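You operate a simulated robot arm through the tools that you are given. There is no shell and no other tool.

Carry out the task below with a simulated robot arm. There is one attempt and no reset: what you move stays moved.

## Task
Clean off the rail's smear, then stick on the ticket's label.
Fine: the flap ticket names it; use the blue cloth with cleaner from its tin, put it back, keep the label inside the lines. What is to be rubbed or washed off counts as gone when no trace of it is left.

The check looks at the end state, three seconds after you hand in, the way a careful person would. Anything else that was tipped, shoved, dropped, spilled or broken makes it a failure. Flat cloth is picked up by pressing the open fingertips on it (5 to 10 N) and closing them slowly along it; thin cloth reads only 2 to 8 mm in the jaws.

## Robot
A 6-joint arm with a two-finger parallel gripper, fixed in place. Base frame: the origin is on the floor under the middle of its stand, x ahead of it, y to its left, z up. Lengths are in mm, angles in rad, forces in N, time in s.
With the tool pointing down near the work surface it reaches from about 200 to 840 mm from the base axis. Its first joint turns from -2.897 to 2.897 rad. Payload 3.91 kg.
Tool frame: the origin (TCP) lies between the finger pads and is the grasp point; the fingertips stand 30 mm ahead of it; z points along the fingers, y is the line along which they close. The gripper opens to 110 mm. The fingers are 20 mm wide and 10 mm thick; the gripper's body (48 by 112 mm) begins 55 mm behind the TCP.
Orientation is told as [roll, pitch, yaw] about the base's x, y, z axes, in that order, counted from this pose: with the fingers straight down and closing along the base's y, the tool's x points along the base's -x, its y along +y and its z along -z.

## Interface
- The arm moves only by the tool nudge_tool. Its argument "series" is text: rows parted by semicolons, each of 7 numbers parted by spaces: the shift along the tool's x, y, z in m, then the turn, a rotation vector about the tool's x, y, z in rad, then the gripper command, from -1 (shut) to 1 (fully open), values between in proportion. In form: tx ty tz wx wy wz gripper; .... A call has 1 to 20 rows; each row is the pose to reach, as a shift and turn from the pose commanded when the call began, along the tool's axes at that moment. A row lasts 0.2 s, in which the tool goes at most 50 mm and 0.15 rad; a call with a longer step from one row to the next is refused whole, and so is a gripper value outside its range. Where a pose cannot be reached the arm comes as near as it can. A force on the tool above 90 N (or 10 N above the force at the start of the call, whichever is more), or a blocked arm, ends the call early, and 0.2 s more pass. The fingers move at their own pace (about 108 mm/s each) and stop on an object; they squeeze with about 42 N. The grip force told is the motor's: it shows also when the fingers shut on nothing. Time passes only in rows, and 0.2 s behind the last, so rows that repeat a pose let the fingers close. The reply holds the time, the measured pose of the TCP, the force on the tool along the base axes, the opening and the grip force, in the units named above and with some noise, with the torque about the TCP (base axes, N m) and any sound that the robot's microphone picked up.
- Cameras (640 x 400 px; columns grow to the right, rows downward): "scene" is fixed at [218.6, -500.8, 1730.7]; the picture's right is [0.81, -0.59, 0.00], its down [-0.55, -0.74, -0.38] and it looks along [0.23, 0.31, -0.92] (base axes); focal length 339 px, centre (320, 200). "wrist" rides on the gripper at [77, 7, -115] in the tool frame; the picture's right is [-0.09, 1.00, 0.00], its down [-0.80, -0.07, -0.59] and it looks along [-0.59, -0.05, 0.80] (tool axes); focal length 270 px, centre (320, 200). There is no depth. A picture from a camera that has moved, and an enlarged one, comes with that camera's place and axes in the base frame and with its lens.
- grab_frame(camera): a new picture of that camera. No time passes.
- slide_trunk(by): slides the trunk up (or, below 0, down) by that many mm; the arm rides with it, the base frame stays. It gives what a move gives, with no picture.
- enlarge(camera, box): a new picture of the part [left, top, right, bottom] of that camera's present view, enlarged. No time passes.
- sign_off(): hands the job in; it is judged then, once.

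Nothing tells you positions but the pictures and the camera data. Unless the task says otherwise, let go and move clear before handing in.

The tools are called after "Request:" as a command line: name --argument value ..., lists and objects as JSON in quotes. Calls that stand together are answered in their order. nudge_tool: Moves the arm, as the interface text tells. Its arguments: {"type":"object","properties":{"series":{"type":"string"}},"required":["series"]} The other tools are called the same way: slide_trunk (by) moves the trunk up or down; grab_frame (camera) takes a picture; enlarge (camera, box) takes an enlarged picture of a part of a camera's view; sign_off () hands the job in.

At the start:

```text
clock: 0.0
position: [325.2, -270.5, 1271.1]
ee_rot: [-0.001, -0.002, 0.0]
force: [-0.1, -0.3, 0.2]
moment: [-0.01, 0.0, -0.01]
width: 110.0
finger_force: 0.1
trunk travel left (down, up): [-475.0, 65.0]
```

scene: 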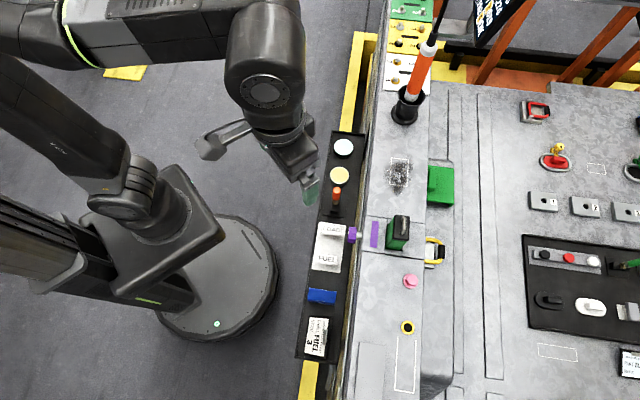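
wrist: 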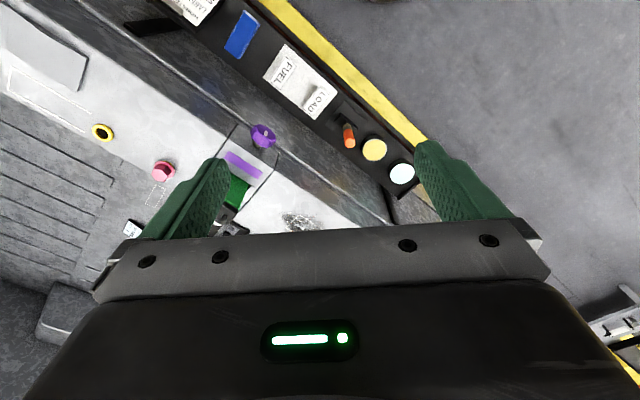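

I see a dark tray on the left of a grey machine bed, with tins, labels, a blue cloth and a card, and a dark smear on the grey rail. First I'll look closely at the details before moving.

Request:
enlarge --camera "scene" --box '[290, 120, 450, 220]'

Request:
enlarge --camera "scene" --box '[290, 210, 450, 310]'

Request:
enlarge --camera "scene" --box '[290, 300, 450, 400]'

Request:
enlarge --camera "scene" --box '[370, 0, 530, 100]'

Request:
enlarge --camera "scene" --box '[510, 90, 640, 171]'

Request:
enlarge --camera "scene" --box '[510, 171, 640, 252]'

Request:
enlarge --camera "scene" --box '[480, 290, 640, 400]'

Request:
enlarge --camera "wrist" --box '[160, 0, 440, 175]'

Request:
enlarge --camera "wrist" --box '[0, 80, 280, 255]'

```text
4.00 times, centred on (370, 170) of scene
camera zoom: at [218.6, -500.8, 1730.7], right [0.81, -0.59, 0.0], down [-0.55, -0.74, -0.38], along [0.23, 0.31, -0.92], focal length 1357 px, centre (120, 320)
```

zoom: 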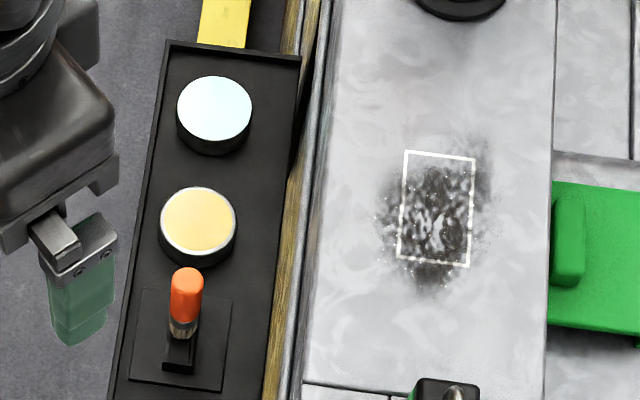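

```text
4.00 times, centred on (370, 260) of scene
camera zoom: at [218.6, -500.8, 1730.7], right [0.81, -0.59, 0.0], down [-0.55, -0.74, -0.38], along [0.23, 0.31, -0.92], focal length 1357 px, centre (120, -40)
```

zoom: 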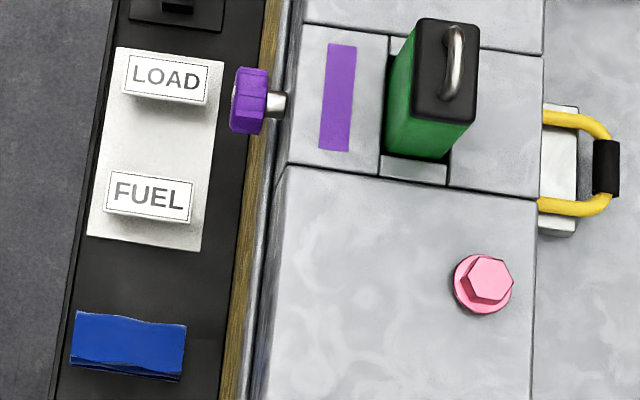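

```text
4.00 times, centred on (370, 350) of scene
camera zoom: at [218.6, -500.8, 1730.7], right [0.81, -0.59, 0.0], down [-0.55, -0.74, -0.38], along [0.23, 0.31, -0.92], focal length 1357 px, centre (120, -400)
```

zoom: 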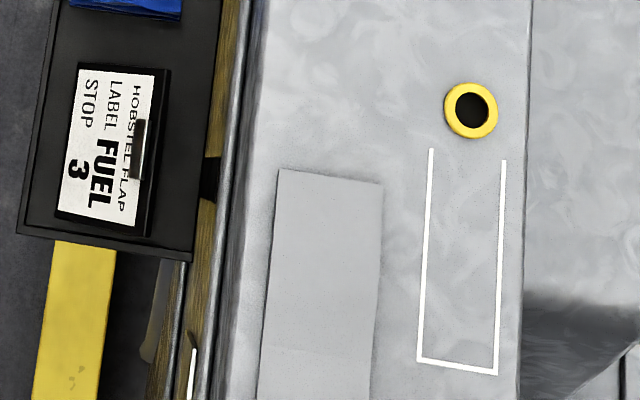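

```text
4.00 times, centred on (450, 50) of scene
camera zoom: at [218.6, -500.8, 1730.7], right [0.81, -0.59, 0.0], down [-0.55, -0.74, -0.38], along [0.23, 0.31, -0.92], focal length 1357 px, centre (-200, 800)
```

zoom: 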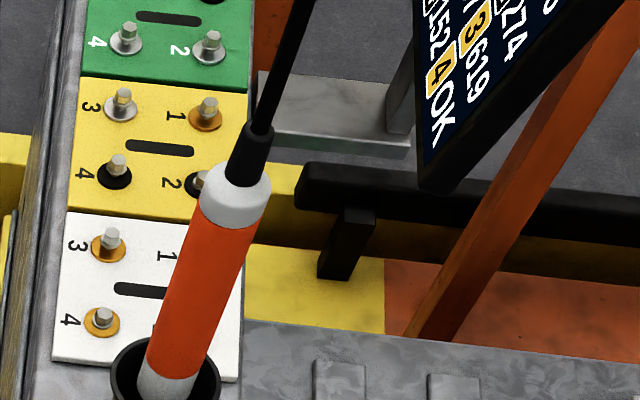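

```text
4.92 times, centred on (575, 130) of scene
camera zoom: at [218.6, -500.8, 1730.7], right [0.81, -0.59, 0.0], down [-0.55, -0.74, -0.38], along [0.23, 0.31, -0.92], focal length 1670 px, centre (-935, 542)
```

zoom: 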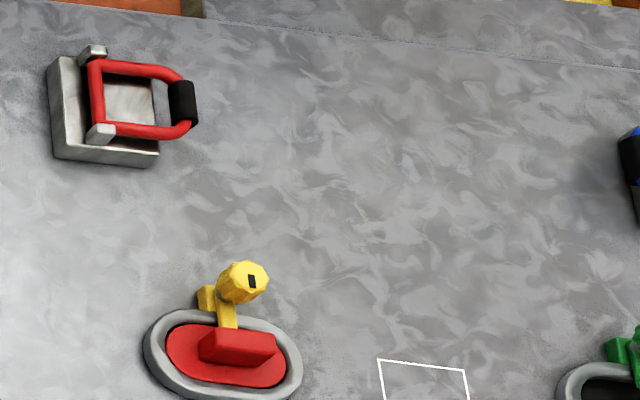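

```text
4.92 times, centred on (575, 212) of scene
camera zoom: at [218.6, -500.8, 1730.7], right [0.81, -0.59, 0.0], down [-0.55, -0.74, -0.38], along [0.23, 0.31, -0.92], focal length 1670 px, centre (-935, 143)
```

zoom: 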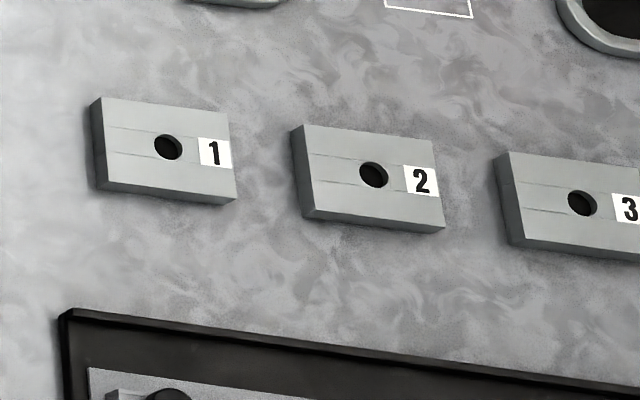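

```text
3.64 times, centred on (560, 345) of scene
camera zoom: at [218.6, -500.8, 1730.7], right [0.81, -0.59, 0.0], down [-0.55, -0.74, -0.38], along [0.23, 0.31, -0.92], focal length 1234 px, centre (-553, -327)
```

zoom: 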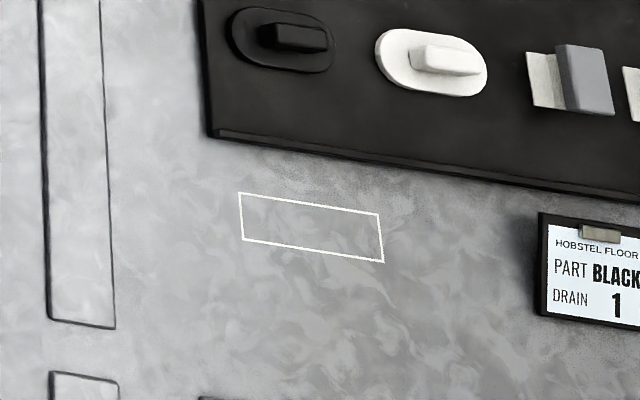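

```text
2.29 times, centred on (300, 88) of wrist
camera zoom: at [248.1, -263.7, 1385.7], right [0.09, 1.0, 0.0], down [0.8, -0.07, 0.59], along [0.59, -0.05, -0.8], focal length 618 px, centre (366, 457)
```

zoom: 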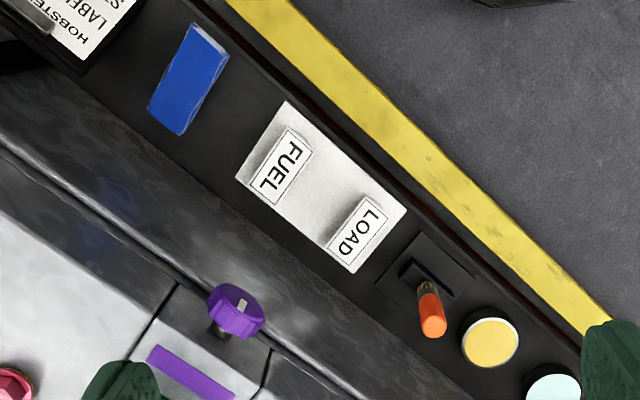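

```text
2.29 times, centred on (140, 168) of wrist
camera zoom: at [248.1, -263.7, 1385.7], right [0.09, 1.0, 0.0], down [0.8, -0.07, 0.59], along [0.59, -0.05, -0.8], focal length 618 px, centre (731, 274)
```

zoom: 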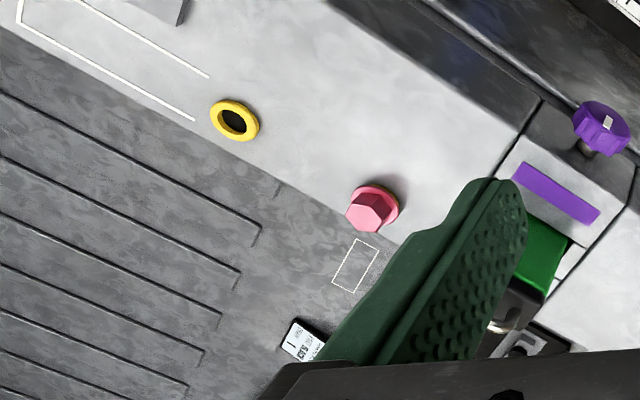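

The tray runs diagonally with the ticket ("HOBSTEL FLAP / LABEL FUEL / STOP 3"), blue cloth, FUEL/LOAD labels, a brush and two tins; the smear sits on the higher grey rail around a white outline. I'll move the wrist to get a closer view of the tins.

Request:
nudge_tool --series "-0.012 0.02 0.03 0 0 0 1; -0.024 0.04 0.06 0 0 0 1; -0.036 0.06 0.09 0 0 0 1; -0.048 0.08 0.12 0 0 0 1; -0.06 0.1 0.15 0 0 0 1; -0.072 0.12 0.18 0 0 0 1; -0.084 0.14 0.21 0 0 0 1; -0.086 0.14 0.236 0 0 0 1"

Request:
grab_frame --camera "wrist"

Request:
grab_frame --camera "scene"

```text
clock: 1.8
position: [411.5, -129.3, 1035.0]
ee_rot: [-0.001, 0.0, 0.0]
force: [0.7, 0.6, -0.4]
moment: [-0.01, 0.02, -0.02]
width: 109.6
finger_force: 0.1
trunk travel left (down, up): [-475.0, 65.0]
```

```text
taken
camera wrist: at [334.4, -122.2, 1149.1], right [0.09, 1.0, 0.0], down [0.8, -0.07, 0.59], along [0.59, -0.05, -0.8], focal length 270 px, centre (320, 200)
```

wrist: 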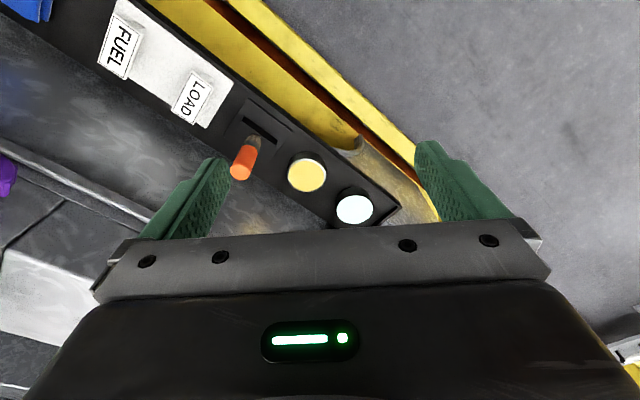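

```text
taken
```

scene: 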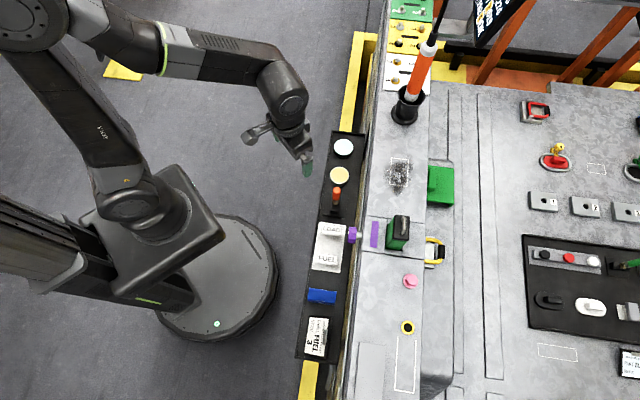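

The tins are now just above the gripper view; I'll enlarge them and the labels to read details.

Request:
enlarge --camera "wrist" --box '[220, 100, 420, 225]'

Request:
enlarge --camera "wrist" --box '[80, 0, 280, 125]'

Request:
enlarge --camera "scene" --box '[310, 125, 390, 175]'

Request:
enlarge --camera "scene" --box '[300, 215, 380, 265]'

Request:
enlarge --camera "scene" --box '[300, 310, 370, 354]'

```text
3.20 times, centred on (320, 162) of wrist
camera zoom: at [334.4, -122.2, 1149.1], right [0.09, 1.0, 0.0], down [0.8, -0.07, 0.59], along [0.59, -0.05, -0.8], focal length 865 px, centre (320, 320)
```

zoom: 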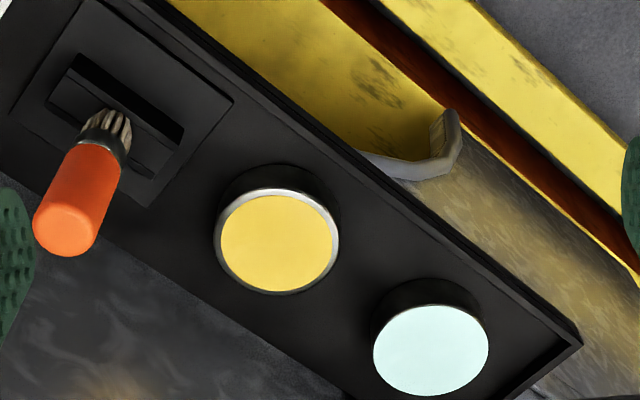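

```text
3.20 times, centred on (180, 62) of wrist
camera zoom: at [334.4, -122.2, 1149.1], right [0.09, 1.0, 0.0], down [0.8, -0.07, 0.59], along [0.59, -0.05, -0.8], focal length 865 px, centre (768, 640)
```

zoom: 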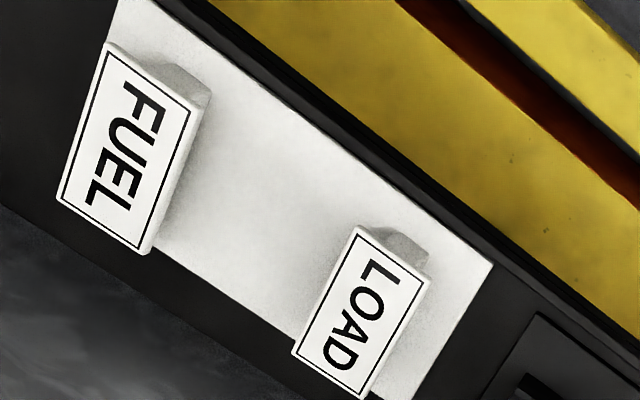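

```text
8.00 times, centred on (350, 150) of scene
camera zoom: at [218.6, -500.8, 1730.7], right [0.81, -0.59, 0.0], down [-0.55, -0.74, -0.38], along [0.23, 0.31, -0.92], focal length 2715 px, centre (80, 600)
```

zoom: 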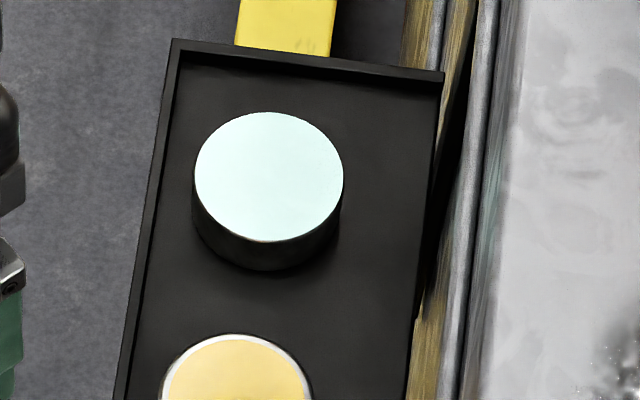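

```text
8.00 times, centred on (340, 240) of scene
camera zoom: at [218.6, -500.8, 1730.7], right [0.81, -0.59, 0.0], down [-0.55, -0.74, -0.38], along [0.23, 0.31, -0.92], focal length 2715 px, centre (160, -120)
```

zoom: 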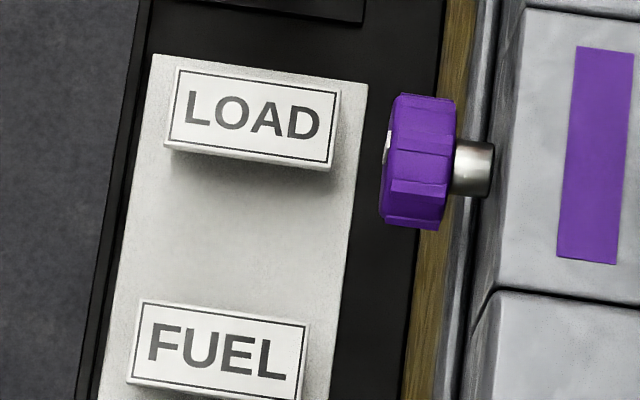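

```text
9.09 times, centred on (335, 332) of scene
camera zoom: at [218.6, -500.8, 1730.7], right [0.81, -0.59, 0.0], down [-0.55, -0.74, -0.38], along [0.23, 0.31, -0.92], focal length 3085 px, centre (184, -1000)
```

zoom: 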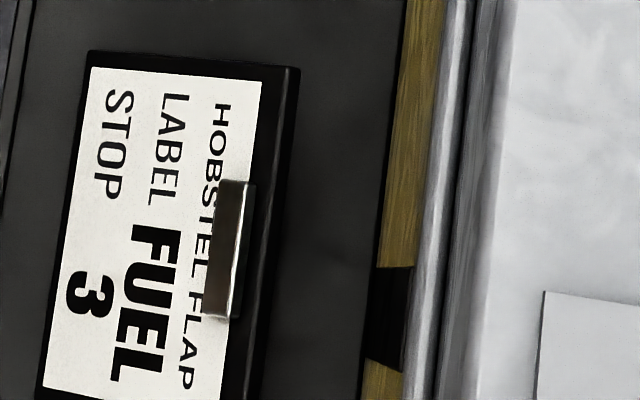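

The light tin looks to be near (615,-87,803), the yellow tin near (543,-158,802), and both tins' faces are dark. I'll turn the wrist so it looks square across the tray, for a closer look at the tins before choosing.

Request:
nudge_tool --series "-0.014 0.0145 0.014 0 0 0.131 1; -0.028 0.029 0.028 0 0 0.262 1; -0.042 0.0435 0.042 0 0 0.393 1; -0.056 0.058 0.056 0 0 0.524 1; -0.07 0.0725 0.07 0 0 0.655 1; -0.085 0.088 0.085 0 0 0.785 1; -0.085 0.088 0.085 0 0 0.785 1"

Request:
grab_frame --camera "wrist"

Request:
enlarge --camera "wrist" --box '[180, 50, 460, 225]'

```text
clock: 3.4
position: [495.0, -42.2, 949.4]
ee_rot: [0.0, -0.002, -0.785]
force: [-0.6, -0.2, -0.8]
moment: [-0.01, 0.03, -0.03]
width: 109.9
finger_force: 0.1
trunk travel left (down, up): [-475.0, 65.0]
```

```text
taken
camera wrist: at [446.5, 17.4, 1064.7], right [0.77, 0.64, 0.0], down [0.52, -0.62, 0.59], along [0.38, -0.46, -0.8], focal length 270 px, centre (320, 200)
```

wrist: 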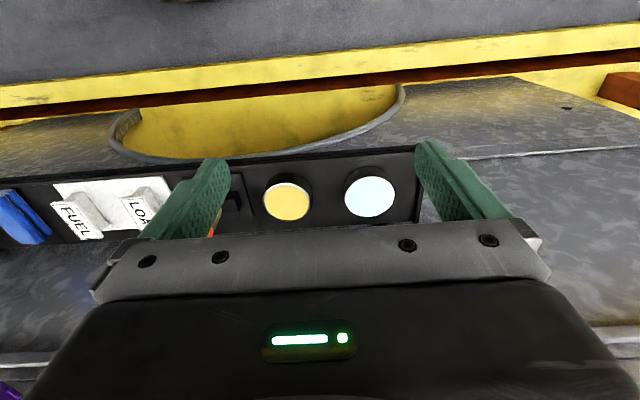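

```text
2.29 times, centred on (320, 138) of wrist
camera zoom: at [446.5, 17.4, 1064.7], right [0.77, 0.64, 0.0], down [0.52, -0.62, 0.59], along [0.38, -0.46, -0.8], focal length 618 px, centre (320, 343)
```

zoom: 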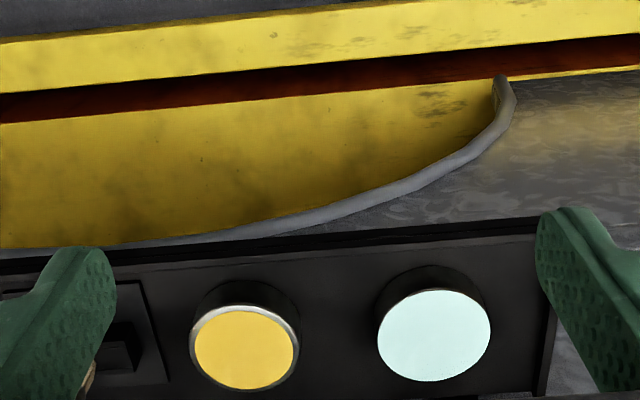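

The view is upside-down (image up is toward the robot). I'll zoom further on the two tins' sides for any markings.

Request:
enlarge --camera "wrist" --box '[240, 150, 330, 225]'

Request:
enlarge --camera "wrist" --box '[325, 150, 415, 225]'

Request:
enlarge --camera "scene" --box '[320, 155, 370, 186]'

Request:
enlarge --camera "scene" --box '[320, 180, 370, 211]'

Request:
enlarge --camera "scene" --box '[295, 280, 350, 314]'

Request:
enlarge --camera "scene" --box '[375, 150, 425, 206]'

```text
5.33 times, centred on (285, 188) of wrist
camera zoom: at [446.5, 17.4, 1064.7], right [0.77, 0.64, 0.0], down [0.52, -0.62, 0.59], along [0.38, -0.46, -0.8], focal length 1442 px, centre (507, 267)
```

zoom: 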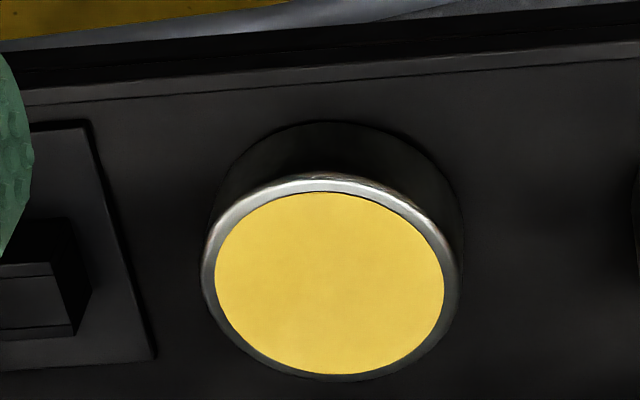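

```text
5.33 times, centred on (370, 188) of wrist
camera zoom: at [446.5, 17.4, 1064.7], right [0.77, 0.64, 0.0], down [0.52, -0.62, 0.59], along [0.38, -0.46, -0.8], focal length 1442 px, centre (53, 267)
```

zoom: 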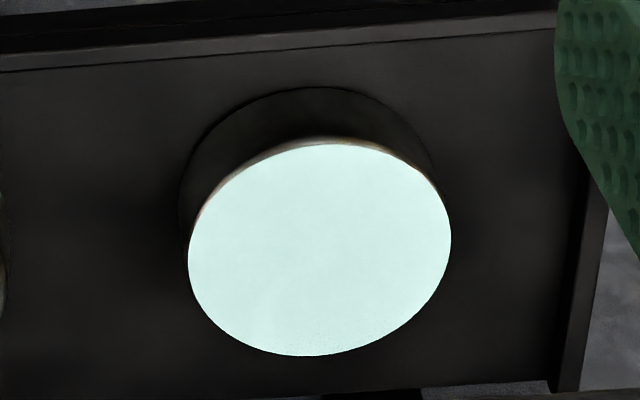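

```text
12.80 times, centred on (345, 170) of scene
camera zoom: at [218.6, -500.8, 1730.7], right [0.81, -0.59, 0.0], down [-0.55, -0.74, -0.38], along [0.23, 0.31, -0.92], focal length 4343 px, centre (0, 578)
```

zoom: 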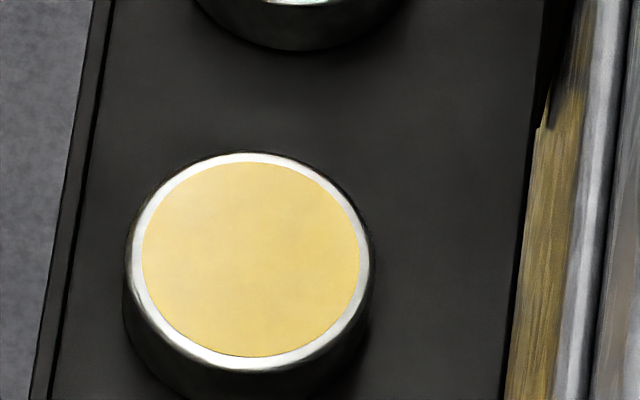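

```text
12.80 times, centred on (345, 196) of scene
camera zoom: at [218.6, -500.8, 1730.7], right [0.81, -0.59, 0.0], down [-0.55, -0.74, -0.38], along [0.23, 0.31, -0.92], focal length 4343 px, centre (0, 258)
```

zoom: 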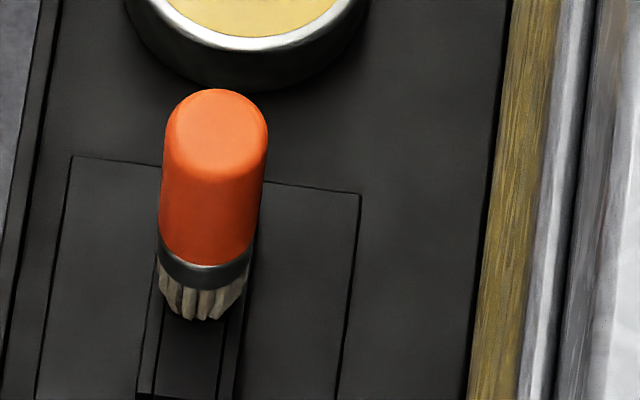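

```text
11.64 times, centred on (322, 297) of scene
camera zoom: at [218.6, -500.8, 1730.7], right [0.81, -0.59, 0.0], down [-0.55, -0.74, -0.38], along [0.23, 0.31, -0.92], focal length 3948 px, centre (291, -929)
```

zoom: 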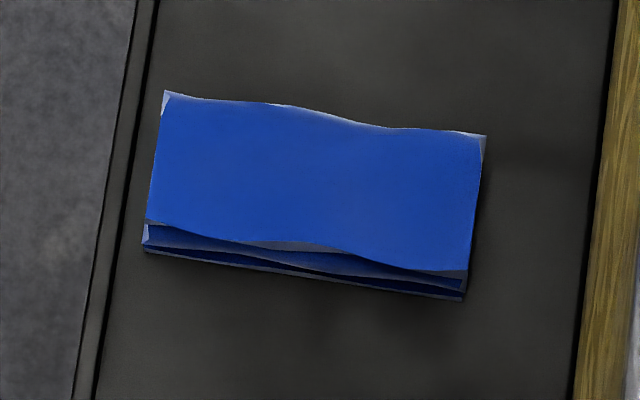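

```text
7.14 times, centred on (400, 178) of scene
camera zoom: at [218.6, -500.8, 1730.7], right [0.81, -0.59, 0.0], down [-0.55, -0.74, -0.38], along [0.23, 0.31, -0.92], focal length 2424 px, centre (-251, 357)
```

zoom: 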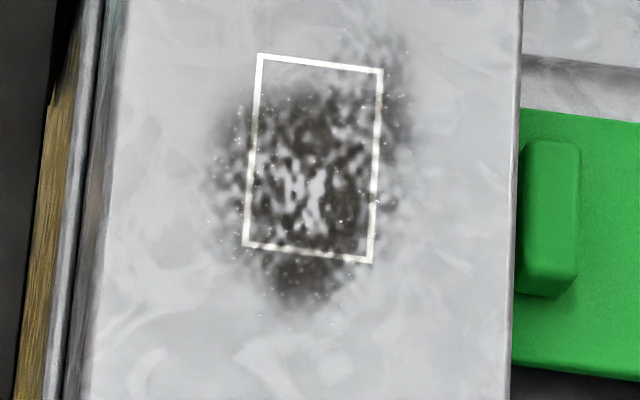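

The light-cyan tin is the cleaner (the yellow one stands with the grease brush, and the brush fits it). Now I'll go up and over to the rail to measure the smear, outline and rail height.

Request:
nudge_tool --series "0 0 -0.045 0 0 0 1; 0 0 -0.09 0 0 0 1; 0 0 -0.135 0 0 0 1; 0 0 -0.18 0 0 0 1; 0 0 -0.231 0 0 0 1"

```text
refused: row 5 steps farther than a row can; nothing moved
```

The last step was 51 mm, slightly over the limit; I'll redo it with smaller steps and continue over to the rail.

Request:
nudge_tool --series "0 0 -0.045 0 0 0 1; 0 0 -0.09 0 0 0 1; 0 0 -0.135 0 0 0 1; 0 0 -0.18 0 0 0 1; 0 0 -0.22 0 0 0 1; 0 0 -0.231 0 0 0 1; -0.037 -0.023 -0.231 0 0 0 1; -0.074 -0.046 -0.231 0 0 0 1; -0.111 -0.069 -0.231 0 0 0 1; -0.148 -0.092 -0.231 0 0 0 1; -0.185 -0.115 -0.231 0 0 0 1; -0.222 -0.138 -0.231 0 0 0 1; -0.26 -0.159 -0.231 0 0 0 1; -0.26 -0.159 -0.231 0 0 0 1"

Request:
grab_frame --camera "wrist"

Request:
grab_frame --camera "scene"

```text
clock: 6.4
position: [567.3, -338.4, 1181.3]
ee_rot: [0.001, -0.001, -0.782]
force: [-0.5, 0.3, -0.2]
moment: [-0.01, -0.03, 0.02]
width: 110.1
finger_force: 0.0
trunk travel left (down, up): [-475.0, 65.0]
```

```text
taken
camera wrist: at [517.1, -279.3, 1294.9], right [0.77, 0.64, 0.0], down [0.52, -0.62, 0.59], along [0.38, -0.46, -0.8], focal length 270 px, centre (320, 200)
```

wrist: 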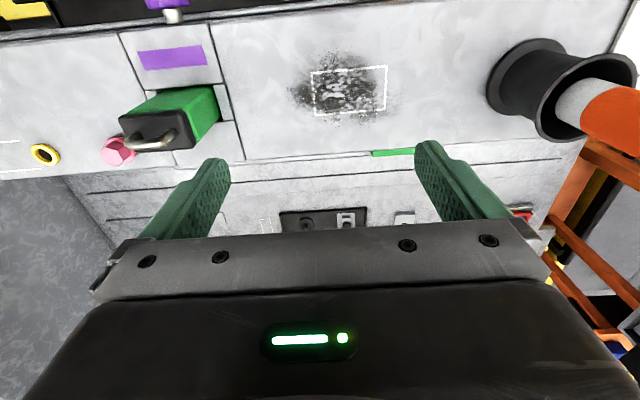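

```text
taken
```

scene: 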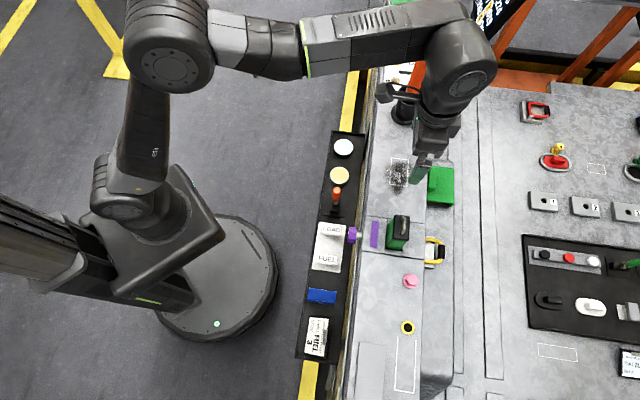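

The rail top lies beneath the gripper with the outline in the smear clearly visible. I'll zoom in to get its corners in both cameras.

Request:
enlarge --camera "wrist" --box '[270, 30, 430, 130]'

Request:
enlarge --camera "scene" --box '[370, 145, 450, 195]'

```text
4.00 times, centred on (350, 80) of wrist
camera zoom: at [517.1, -279.3, 1294.9], right [0.77, 0.64, 0.0], down [0.52, -0.62, 0.59], along [0.38, -0.46, -0.8], focal length 1081 px, centre (200, 680)
```

zoom: 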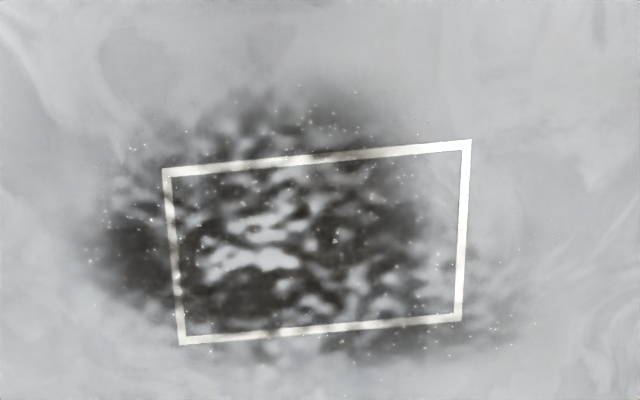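

```text
8.00 times, centred on (410, 170) of scene
camera zoom: at [218.6, -500.8, 1730.7], right [0.81, -0.59, 0.0], down [-0.55, -0.74, -0.38], along [0.23, 0.31, -0.92], focal length 2715 px, centre (-400, 440)
```

zoom: 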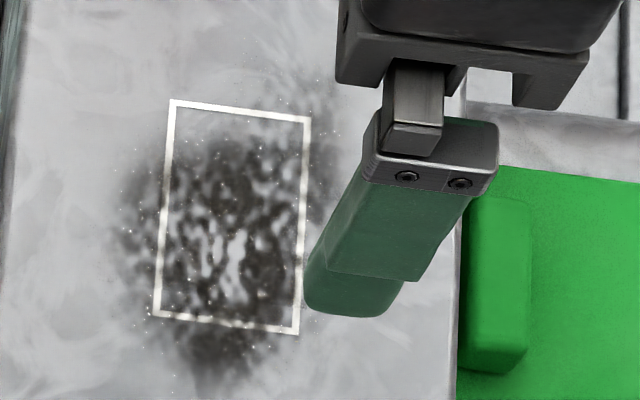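

The rail top is at z≈1025, outline centre ≈(584,-315), ~71×41.5 mm, long side along the rail. Next I look closely at the cloth, ticket and label area on the tray.

Request:
nudge_tool --series "0.027 -0.033 0 0 0 0 1; 0.054 -0.066 0 0 0 0 1; 0.081 -0.1 0 0 0 0 1; 0.108 -0.133 0 0 0 0 1; 0.135 -0.166 0 0 0 0 1; 0.16 -0.2 0 0 0 0 1; 0.16 -0.2 0.045 0 0 0 1; 0.16 -0.2 0.09 0 0 0 1; 0.16 -0.2 0.135 0 0 0 1; 0.16 -0.2 0.181 0 0 0 1; 0.16 -0.2 0.181 0 0 0 1"

Request:
grab_frame --camera "wrist"

Request:
enlarge --camera "wrist" --box '[150, 30, 330, 142]'

Request:
enlarge --camera "wrist" --box '[290, 30, 470, 142]'

```text
clock: 8.8
position: [311.8, -367.0, 1001.2]
ee_rot: [-0.001, 0.001, -0.783]
force: [0.6, 0.3, -0.5]
moment: [0.0, -0.03, 0.01]
width: 109.9
finger_force: 0.0
trunk travel left (down, up): [-475.0, 65.0]
```

```text
taken
camera wrist: at [262.6, -307.8, 1114.9], right [0.77, 0.64, 0.0], down [0.52, -0.62, 0.59], along [0.38, -0.46, -0.8], focal length 270 px, centre (320, 200)
```

wrist: 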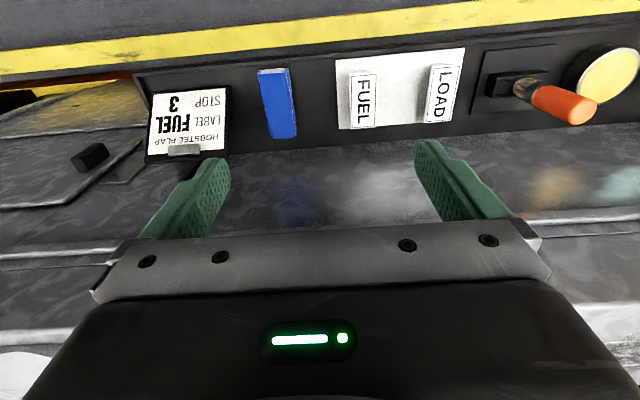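

```text
3.56 times, centred on (240, 86) of wrist
camera zoom: at [262.6, -307.8, 1114.9], right [0.77, 0.64, 0.0], down [0.52, -0.62, 0.59], along [0.38, -0.46, -0.8], focal length 961 px, centre (604, 605)
```

zoom: 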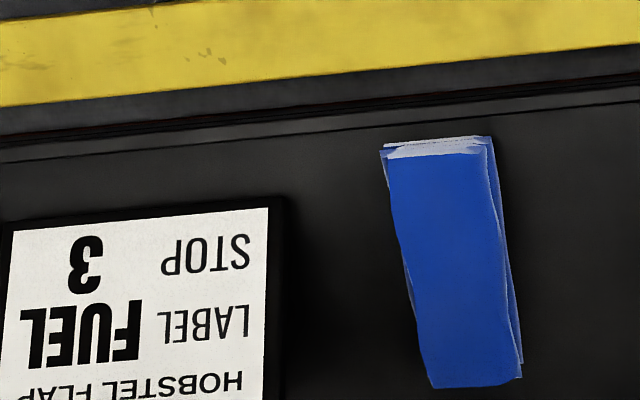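

```text
3.56 times, centred on (380, 86) of wrist
camera zoom: at [262.6, -307.8, 1114.9], right [0.77, 0.64, 0.0], down [0.52, -0.62, 0.59], along [0.38, -0.46, -0.8], focal length 961 px, centre (107, 605)
```

zoom: 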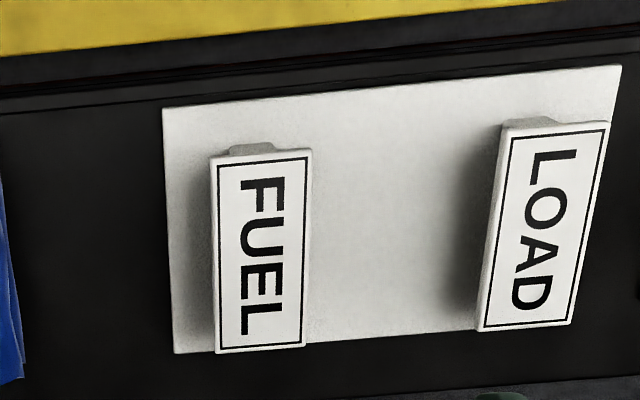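

The FUEL label is a slab sitting on a narrower pedestal on the white board, so its short sides can be gripped. I'll zoom the scene camera on the label and cloth for triangulation.

Request:
enlarge --camera "scene" --box '[300, 215, 360, 275]'

Request:
enlarge --camera "scene" --box '[295, 275, 355, 313]'

Request:
enlarge --camera "wrist" --box '[240, 50, 320, 150]'

```text
6.67 times, centred on (330, 245) of scene
camera zoom: at [218.6, -500.8, 1730.7], right [0.81, -0.59, 0.0], down [-0.55, -0.74, -0.38], along [0.23, 0.31, -0.92], focal length 2262 px, centre (253, -100)
```

zoom: 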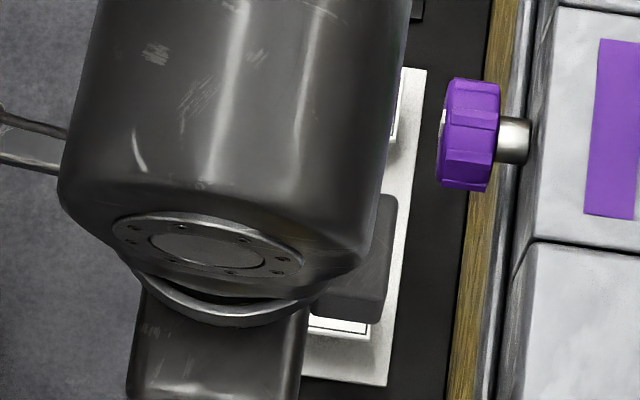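

```text
10.53 times, centred on (325, 294) of scene
camera zoom: at [218.6, -500.8, 1730.7], right [0.81, -0.59, 0.0], down [-0.55, -0.74, -0.38], along [0.23, 0.31, -0.92], focal length 3572 px, centre (267, -790)
```

zoom: 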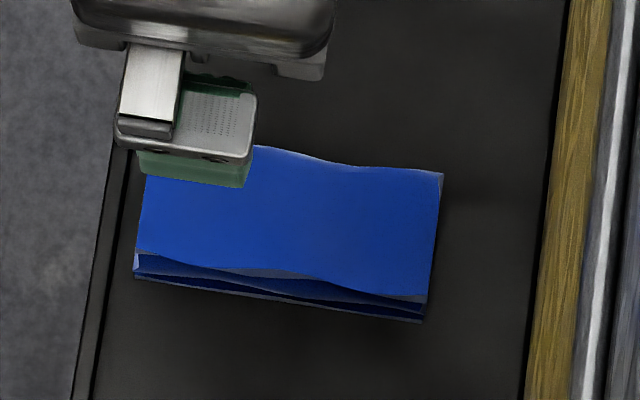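

```text
4.00 times, centred on (280, 100) of wrist
camera zoom: at [262.6, -307.8, 1114.9], right [0.77, 0.64, 0.0], down [0.52, -0.62, 0.59], along [0.38, -0.46, -0.8], focal length 1081 px, centre (480, 600)
```

zoom: 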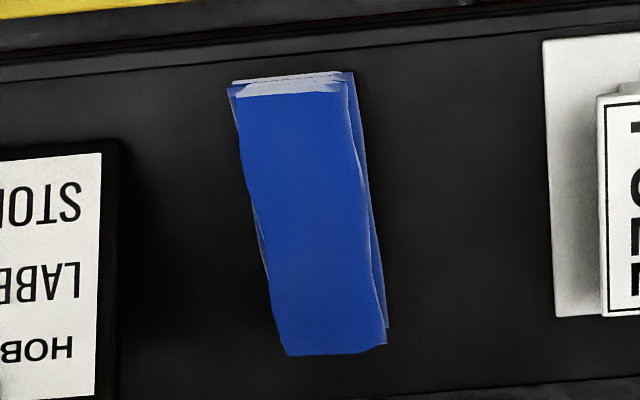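

Cloth: about 77 mm (across tray) × 33 mm, centred near u=-88, n=498 in rail-aligned coordinates, top z≈798. I'll rotate the wrist by 90° so the fingers close along the cloth's long side, and narrow the jaws to ~40 mm above it.

Request:
nudge_tool --series "-0.001 -0.004 0 0 0 -0.131 0.5; -0.002 -0.008 0 0 0 -0.262 0.2; -0.003 -0.012 0 0 0 -0.393 0; -0.004 -0.016 0 0 0 -0.524 -0.273; -0.005 -0.02 0 0 0 -0.655 -0.273; -0.006 -0.025 0 0 0 -0.785 -0.273; -0.007 -0.029 0 0 0 -0.916 -0.273; -0.008 -0.033 0 0 0 -1.047 -0.273; -0.009 -0.037 0 0 0 -1.178 -0.273; -0.01 -0.041 0 0 0 -1.309 -0.273; -0.01 -0.045 0 0 0 -1.44 -0.273; -0.01 -0.049 0 0 0 -1.568 -0.273; -0.01 -0.049 0.03 0 0 -1.568 -0.273; -0.01 -0.049 0.06 0 0 -1.568 -0.273; -0.01 -0.049 0.09 0 0 -1.568 -0.273; -0.01 -0.049 0.09 0 0 -1.568 -0.273"

Request:
grab_frame --camera "wrist"

Request:
grab_frame --camera "scene"

```text
clock: 12.2
position: [286.1, -409.1, 909.0]
ee_rot: [0.0, 0.0, 0.784]
force: [0.9, 0.1, -0.2]
moment: [0.03, 0.0, -0.03]
width: 39.9
finger_force: 0.1
trunk travel left (down, up): [-475.0, 65.0]
```

```text
taken
camera wrist: at [226.9, -458.7, 1023.7], right [-0.64, 0.77, 0.0], down [0.62, 0.52, 0.59], along [0.46, 0.38, -0.8], focal length 270 px, centre (320, 200)
```

wrist: 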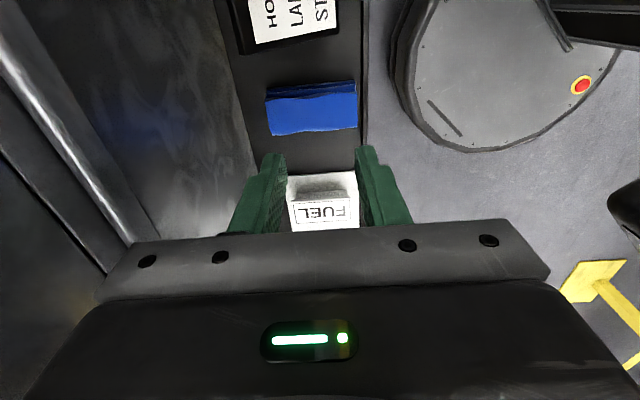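

```text
taken
```

scene: 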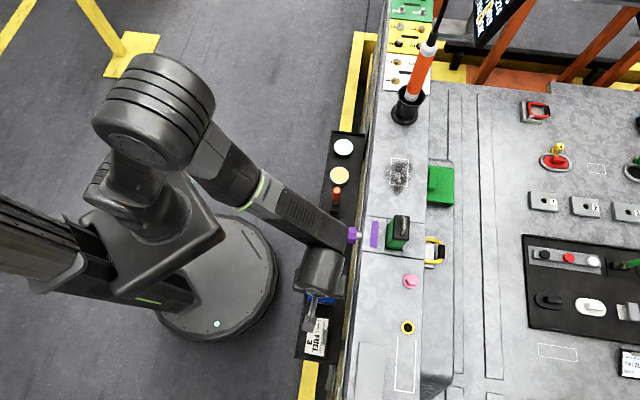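

The forearm's wrist end comes near the rail edge and purple knob, so I'll check the clearance before descending.

Request:
enlarge --camera "scene" --box '[260, 190, 420, 330]'

Request:
enlarge --camera "wrist" --box '[220, 60, 400, 240]'

```text
2.86 times, centred on (340, 260) of scene
camera zoom: at [218.6, -500.8, 1730.7], right [0.81, -0.59, 0.0], down [-0.55, -0.74, -0.38], along [0.23, 0.31, -0.92], focal length 970 px, centre (263, 29)
```

zoom: 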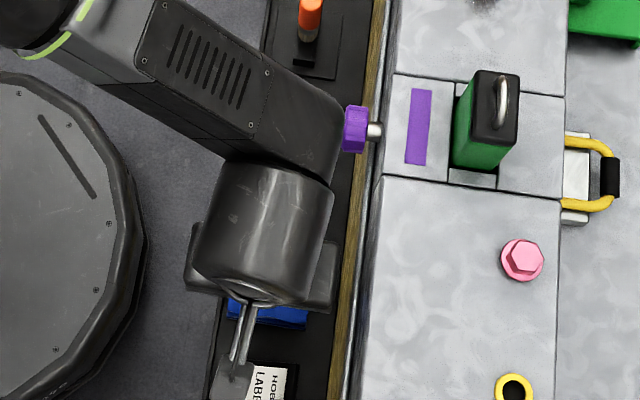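

```text
2.22 times, centred on (310, 150) of wrist
camera zoom: at [226.9, -458.7, 1023.7], right [-0.64, 0.77, 0.0], down [0.62, 0.52, 0.59], along [0.46, 0.38, -0.8], focal length 601 px, centre (342, 311)
```

zoom: 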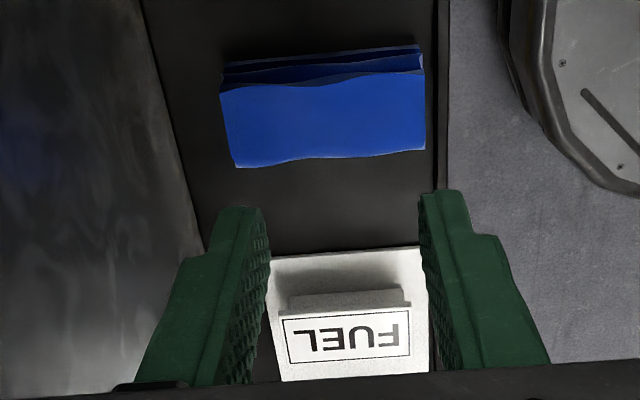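

The forearm end sits around z≈1300, well above the knob, so descending is safe. The cloth lies right beneath the fingertips; I'll descend to about 17 mm above it.

Request:
nudge_tool --series "0 -0.004 0.02 0 0 0 -0.273; 0 -0.004 0.04 0 0 0 -0.273; 0 -0.004 0.06 0 0 0 -0.273; 0 -0.004 0.064 0 0 0 -0.273"

Request:
grab_frame --camera "wrist"

Request:
enlarge --camera "scene" --box '[260, 190, 420, 330]'

```text
clock: 13.2
position: [287.7, -411.0, 846.0]
ee_rot: [0.001, 0.001, 0.785]
force: [0.3, 1.2, 0.6]
moment: [0.0, -0.02, -0.01]
width: 39.9
finger_force: 0.1
trunk travel left (down, up): [-475.0, 65.0]
```

```text
taken
camera wrist: at [229.4, -461.6, 960.2], right [-0.64, 0.77, 0.0], down [0.62, 0.52, 0.59], along [0.46, 0.38, -0.8], focal length 270 px, centre (320, 200)
```

wrist: 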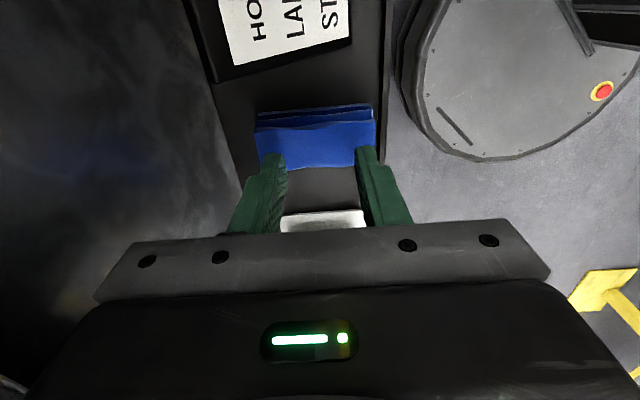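

```text
2.86 times, centred on (340, 260) of scene
camera zoom: at [218.6, -500.8, 1730.7], right [0.81, -0.59, 0.0], down [-0.55, -0.74, -0.38], along [0.23, 0.31, -0.92], focal length 970 px, centre (263, 29)
```

zoom: 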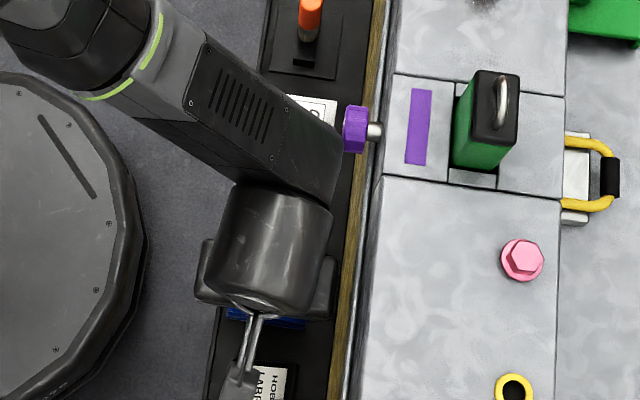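

Fingertips are ~18 mm above the cloth and lined up with it. I'll go down in small steps watching the force.

Request:
nudge_tool --series "0 0 0.005 0 0 0 -0.273; 0 0 0.01 0 0 0 -0.273; 0 0 0.013 0 0 0 -0.273; 0 0 0.015 0 0 0 -0.273"

```text
clock: 14.2
position: [288.8, -411.2, 835.5]
ee_rot: [-0.007, 0.001, 0.785]
force: [0.7, 0.6, 44.3]
moment: [0.36, 0.29, -0.05]
width: 40.0
finger_force: 0.2
trunk travel left (down, up): [-475.0, 65.0]
```

It touched at about z≈835 with 44 N, more than wanted, so I'm backing off right away to a light press.

Request:
nudge_tool --series "0 0 -0.0035 0 0 0 -0.273; 0 0 -0.0035 0 0 0 -0.273"

```text
clock: 14.8
position: [288.6, -411.7, 834.3]
ee_rot: [-0.003, 0.0, 0.785]
force: [4.8, -2.8, 24.7]
moment: [-0.08, -0.11, 0.02]
width: 40.1
finger_force: 0.0
trunk travel left (down, up): [-475.0, 65.0]
```

Request:
nudge_tool --series "0 0 -0.0018 0 0 0 -0.273; 0 0 -0.0018 0 0 0 -0.273"

Request:
grab_frame --camera "wrist"

```text
clock: 15.4
position: [287.5, -411.4, 835.6]
ee_rot: [0.001, 0.0, 0.785]
force: [1.8, -2.4, 5.0]
moment: [-0.12, -0.07, 0.02]
width: 40.2
finger_force: 0.5
trunk travel left (down, up): [-475.0, 65.0]
```

```text
taken
camera wrist: at [228.4, -460.6, 949.9], right [-0.64, 0.77, 0.0], down [0.62, 0.51, 0.59], along [0.46, 0.38, -0.8], focal length 270 px, centre (320, 200)
```

wrist: 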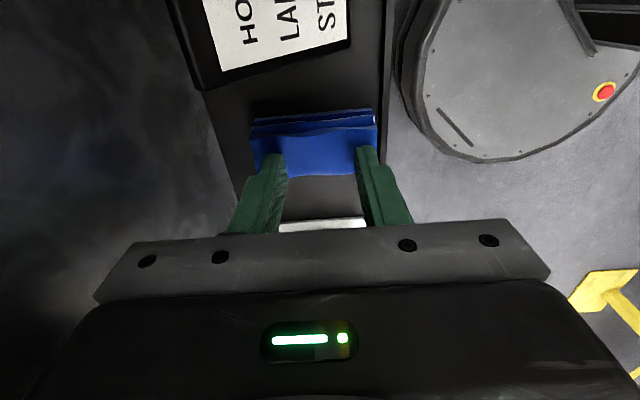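

Now pressing at ~5 N. I'll press a hair more and close the fingers slowly along the cloth.

Request:
nudge_tool --series "0 0 0.0003 0 0 0 -0.30; 0 0 0.0003 0 0 0 -0.34; 0 0 0.0003 0 0 0 -0.38; 0 0 0.0003 0 0 0 -0.42; 0 0 0.0003 0 0 0 -0.46; 0 0 0.0003 0 0 0 -0.50"

Request:
grab_frame --camera "wrist"

```text
clock: 16.8
position: [288.1, -411.9, 836.7]
ee_rot: [0.0, 0.001, 0.784]
force: [0.9, 0.8, -0.1]
moment: [0.03, 0.02, 0.0]
width: 27.5
finger_force: 0.2
trunk travel left (down, up): [-475.0, 65.0]
```

```text
taken
camera wrist: at [228.9, -461.2, 950.7], right [-0.64, 0.77, 0.0], down [0.62, 0.52, 0.59], along [0.46, 0.38, -0.8], focal length 270 px, centre (320, 200)
```

wrist: 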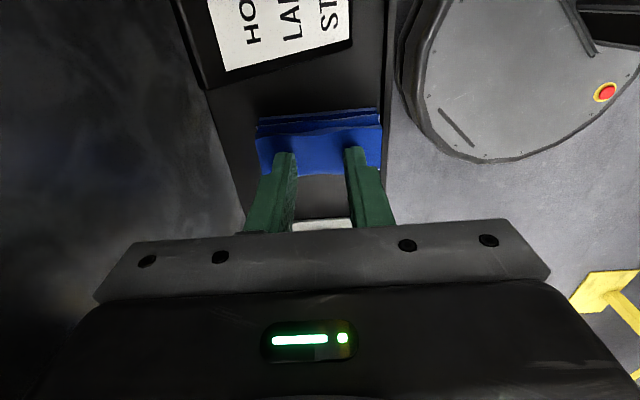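

Contact was lost while closing; I'll press down again gently, to 5–10 N.

Request:
nudge_tool --series "0 0 0.001 0 0 0 -0.50; 0 0 0.001 0 0 0 -0.50"

```text
clock: 17.4
position: [287.6, -411.3, 834.8]
ee_rot: [-0.001, 0.001, 0.783]
force: [1.0, 0.6, 3.6]
moment: [0.04, 0.04, 0.01]
width: 27.4
finger_force: 0.0
trunk travel left (down, up): [-475.0, 65.0]
```

Request:
nudge_tool --series "0 0 0.0005 0 0 0 -0.50; 0 0 0.0005 0 0 0 -0.50"

```text
clock: 18.0
position: [287.2, -412.4, 835.5]
ee_rot: [-0.001, -0.001, 0.782]
force: [-0.4, 0.6, 8.7]
moment: [0.05, -0.03, 0.02]
width: 27.5
finger_force: 0.1
trunk travel left (down, up): [-475.0, 65.0]
```

8.7 N of press; now closing slowly again and checking force in between.

Request:
nudge_tool --series "0 0 0 0 0 0 -0.53; 0 0 0 0 0 0 -0.56; 0 0 0 0 0 0 -0.59"

```text
clock: 18.8
position: [288.0, -412.0, 834.5]
ee_rot: [-0.002, 0.0, 0.784]
force: [0.6, -0.8, 11.9]
moment: [-0.02, 0.02, 0.01]
width: 26.2
finger_force: 3.4
trunk travel left (down, up): [-475.0, 65.0]
```

The fingers are dragging cloth now (opening lags). Continuing slowly with a touch less press.

Request:
nudge_tool --series "0 0 -0.0002 0 0 0 -0.62; 0 0 -0.0002 0 0 0 -0.65; 0 0 -0.0002 0 0 0 -0.68; 0 0 -0.0002 0 0 0 -0.71"

Request:
grab_frame --camera "wrist"

```text
clock: 19.8
position: [287.4, -412.0, 836.6]
ee_rot: [0.0, 0.0, 0.783]
force: [-1.4, 1.9, 9.2]
moment: [0.07, 0.08, -0.04]
width: 18.9
finger_force: 2.9
trunk travel left (down, up): [-475.0, 65.0]
```

```text
taken
camera wrist: at [228.2, -461.0, 949.9], right [-0.64, 0.77, 0.0], down [0.62, 0.52, 0.59], along [0.46, 0.38, -0.8], focal length 270 px, centre (320, 200)
```

wrist: 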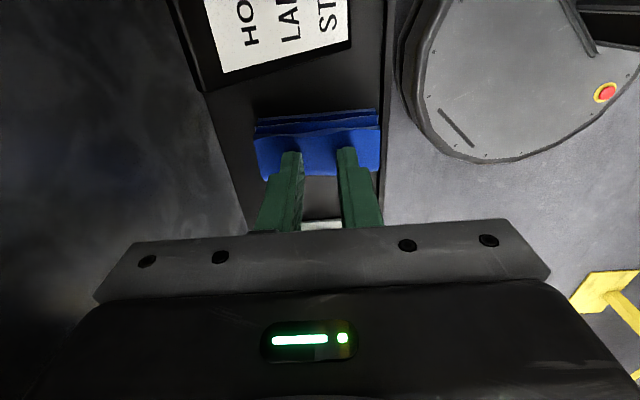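

Force stays 9 N and the jaws keep closing; I continue slowly to shut.

Request:
nudge_tool --series "0 0 0 0 0 0 -0.74; 0 0 0 0 0 0 -0.77; 0 0 0 0 0 0 -0.80; 0 0 0 0 0 0 -0.83"

```text
clock: 20.8
position: [287.4, -412.2, 837.2]
ee_rot: [0.002, 0.001, 0.782]
force: [-2.1, 3.1, 7.2]
moment: [0.06, 0.07, 0.0]
width: 11.3
finger_force: 2.3
trunk travel left (down, up): [-475.0, 65.0]
```

Request:
nudge_tool --series "0 0 0 0 0 0 -0.86; 0 0 0 0 0 0 -0.89; 0 0 0 0 0 0 -0.92; 0 0 0 0 0 0 -0.95; 0 0 0 0 0 0 -0.98; 0 0 0 0 0 0 -1; 0 0 0 0 0 0 -1; 0 0 0 0 0 0 -1"

Request:
grab_frame --camera "wrist"

```text
clock: 22.6
position: [287.7, -411.7, 835.6]
ee_rot: [-0.002, 0.0, 0.783]
force: [-0.5, 0.0, 7.2]
moment: [-0.01, 0.05, 0.01]
width: 0.0
finger_force: 37.4
trunk travel left (down, up): [-475.0, 65.0]
```

```text
taken
camera wrist: at [228.6, -461.4, 949.9], right [-0.64, 0.77, 0.0], down [0.62, 0.52, 0.59], along [0.46, 0.38, -0.8], focal length 270 px, centre (320, 200)
```

wrist: 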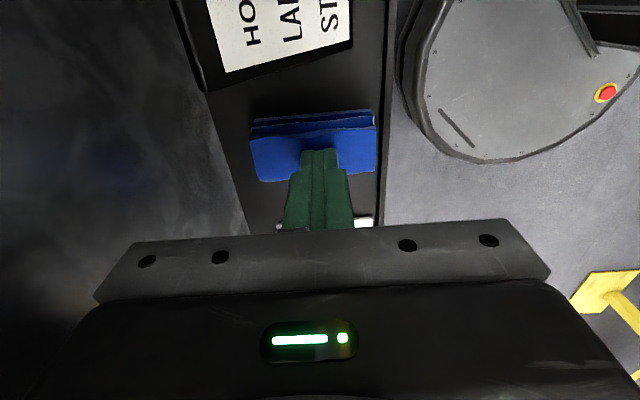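

The jaws read 0.0 mm: they closed on nothing and the cloth slipped. I'll look closely at the cloth before retrying.

Request:
enlarge --camera "wrist" --box '[230, 90, 410, 202]'

Request:
enlarge --camera "scene" --box '[295, 270, 355, 313]'

```text
3.56 times, centred on (320, 146) of wrist
camera zoom: at [228.6, -461.4, 949.9], right [-0.64, 0.77, 0.0], down [0.62, 0.52, 0.59], along [0.46, 0.38, -0.8], focal length 961 px, centre (320, 392)
```

zoom: 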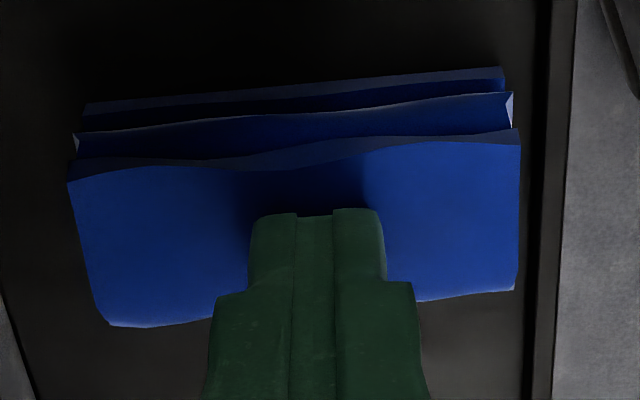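

```text
9.30 times, centred on (325, 292) of scene
camera zoom: at [218.6, -500.8, 1730.7], right [0.81, -0.59, 0.0], down [-0.55, -0.74, -0.38], along [0.23, 0.31, -0.92], focal length 3156 px, centre (274, -651)
```

zoom: 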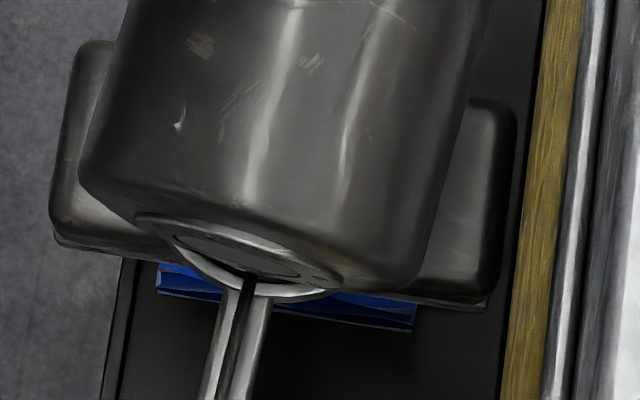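

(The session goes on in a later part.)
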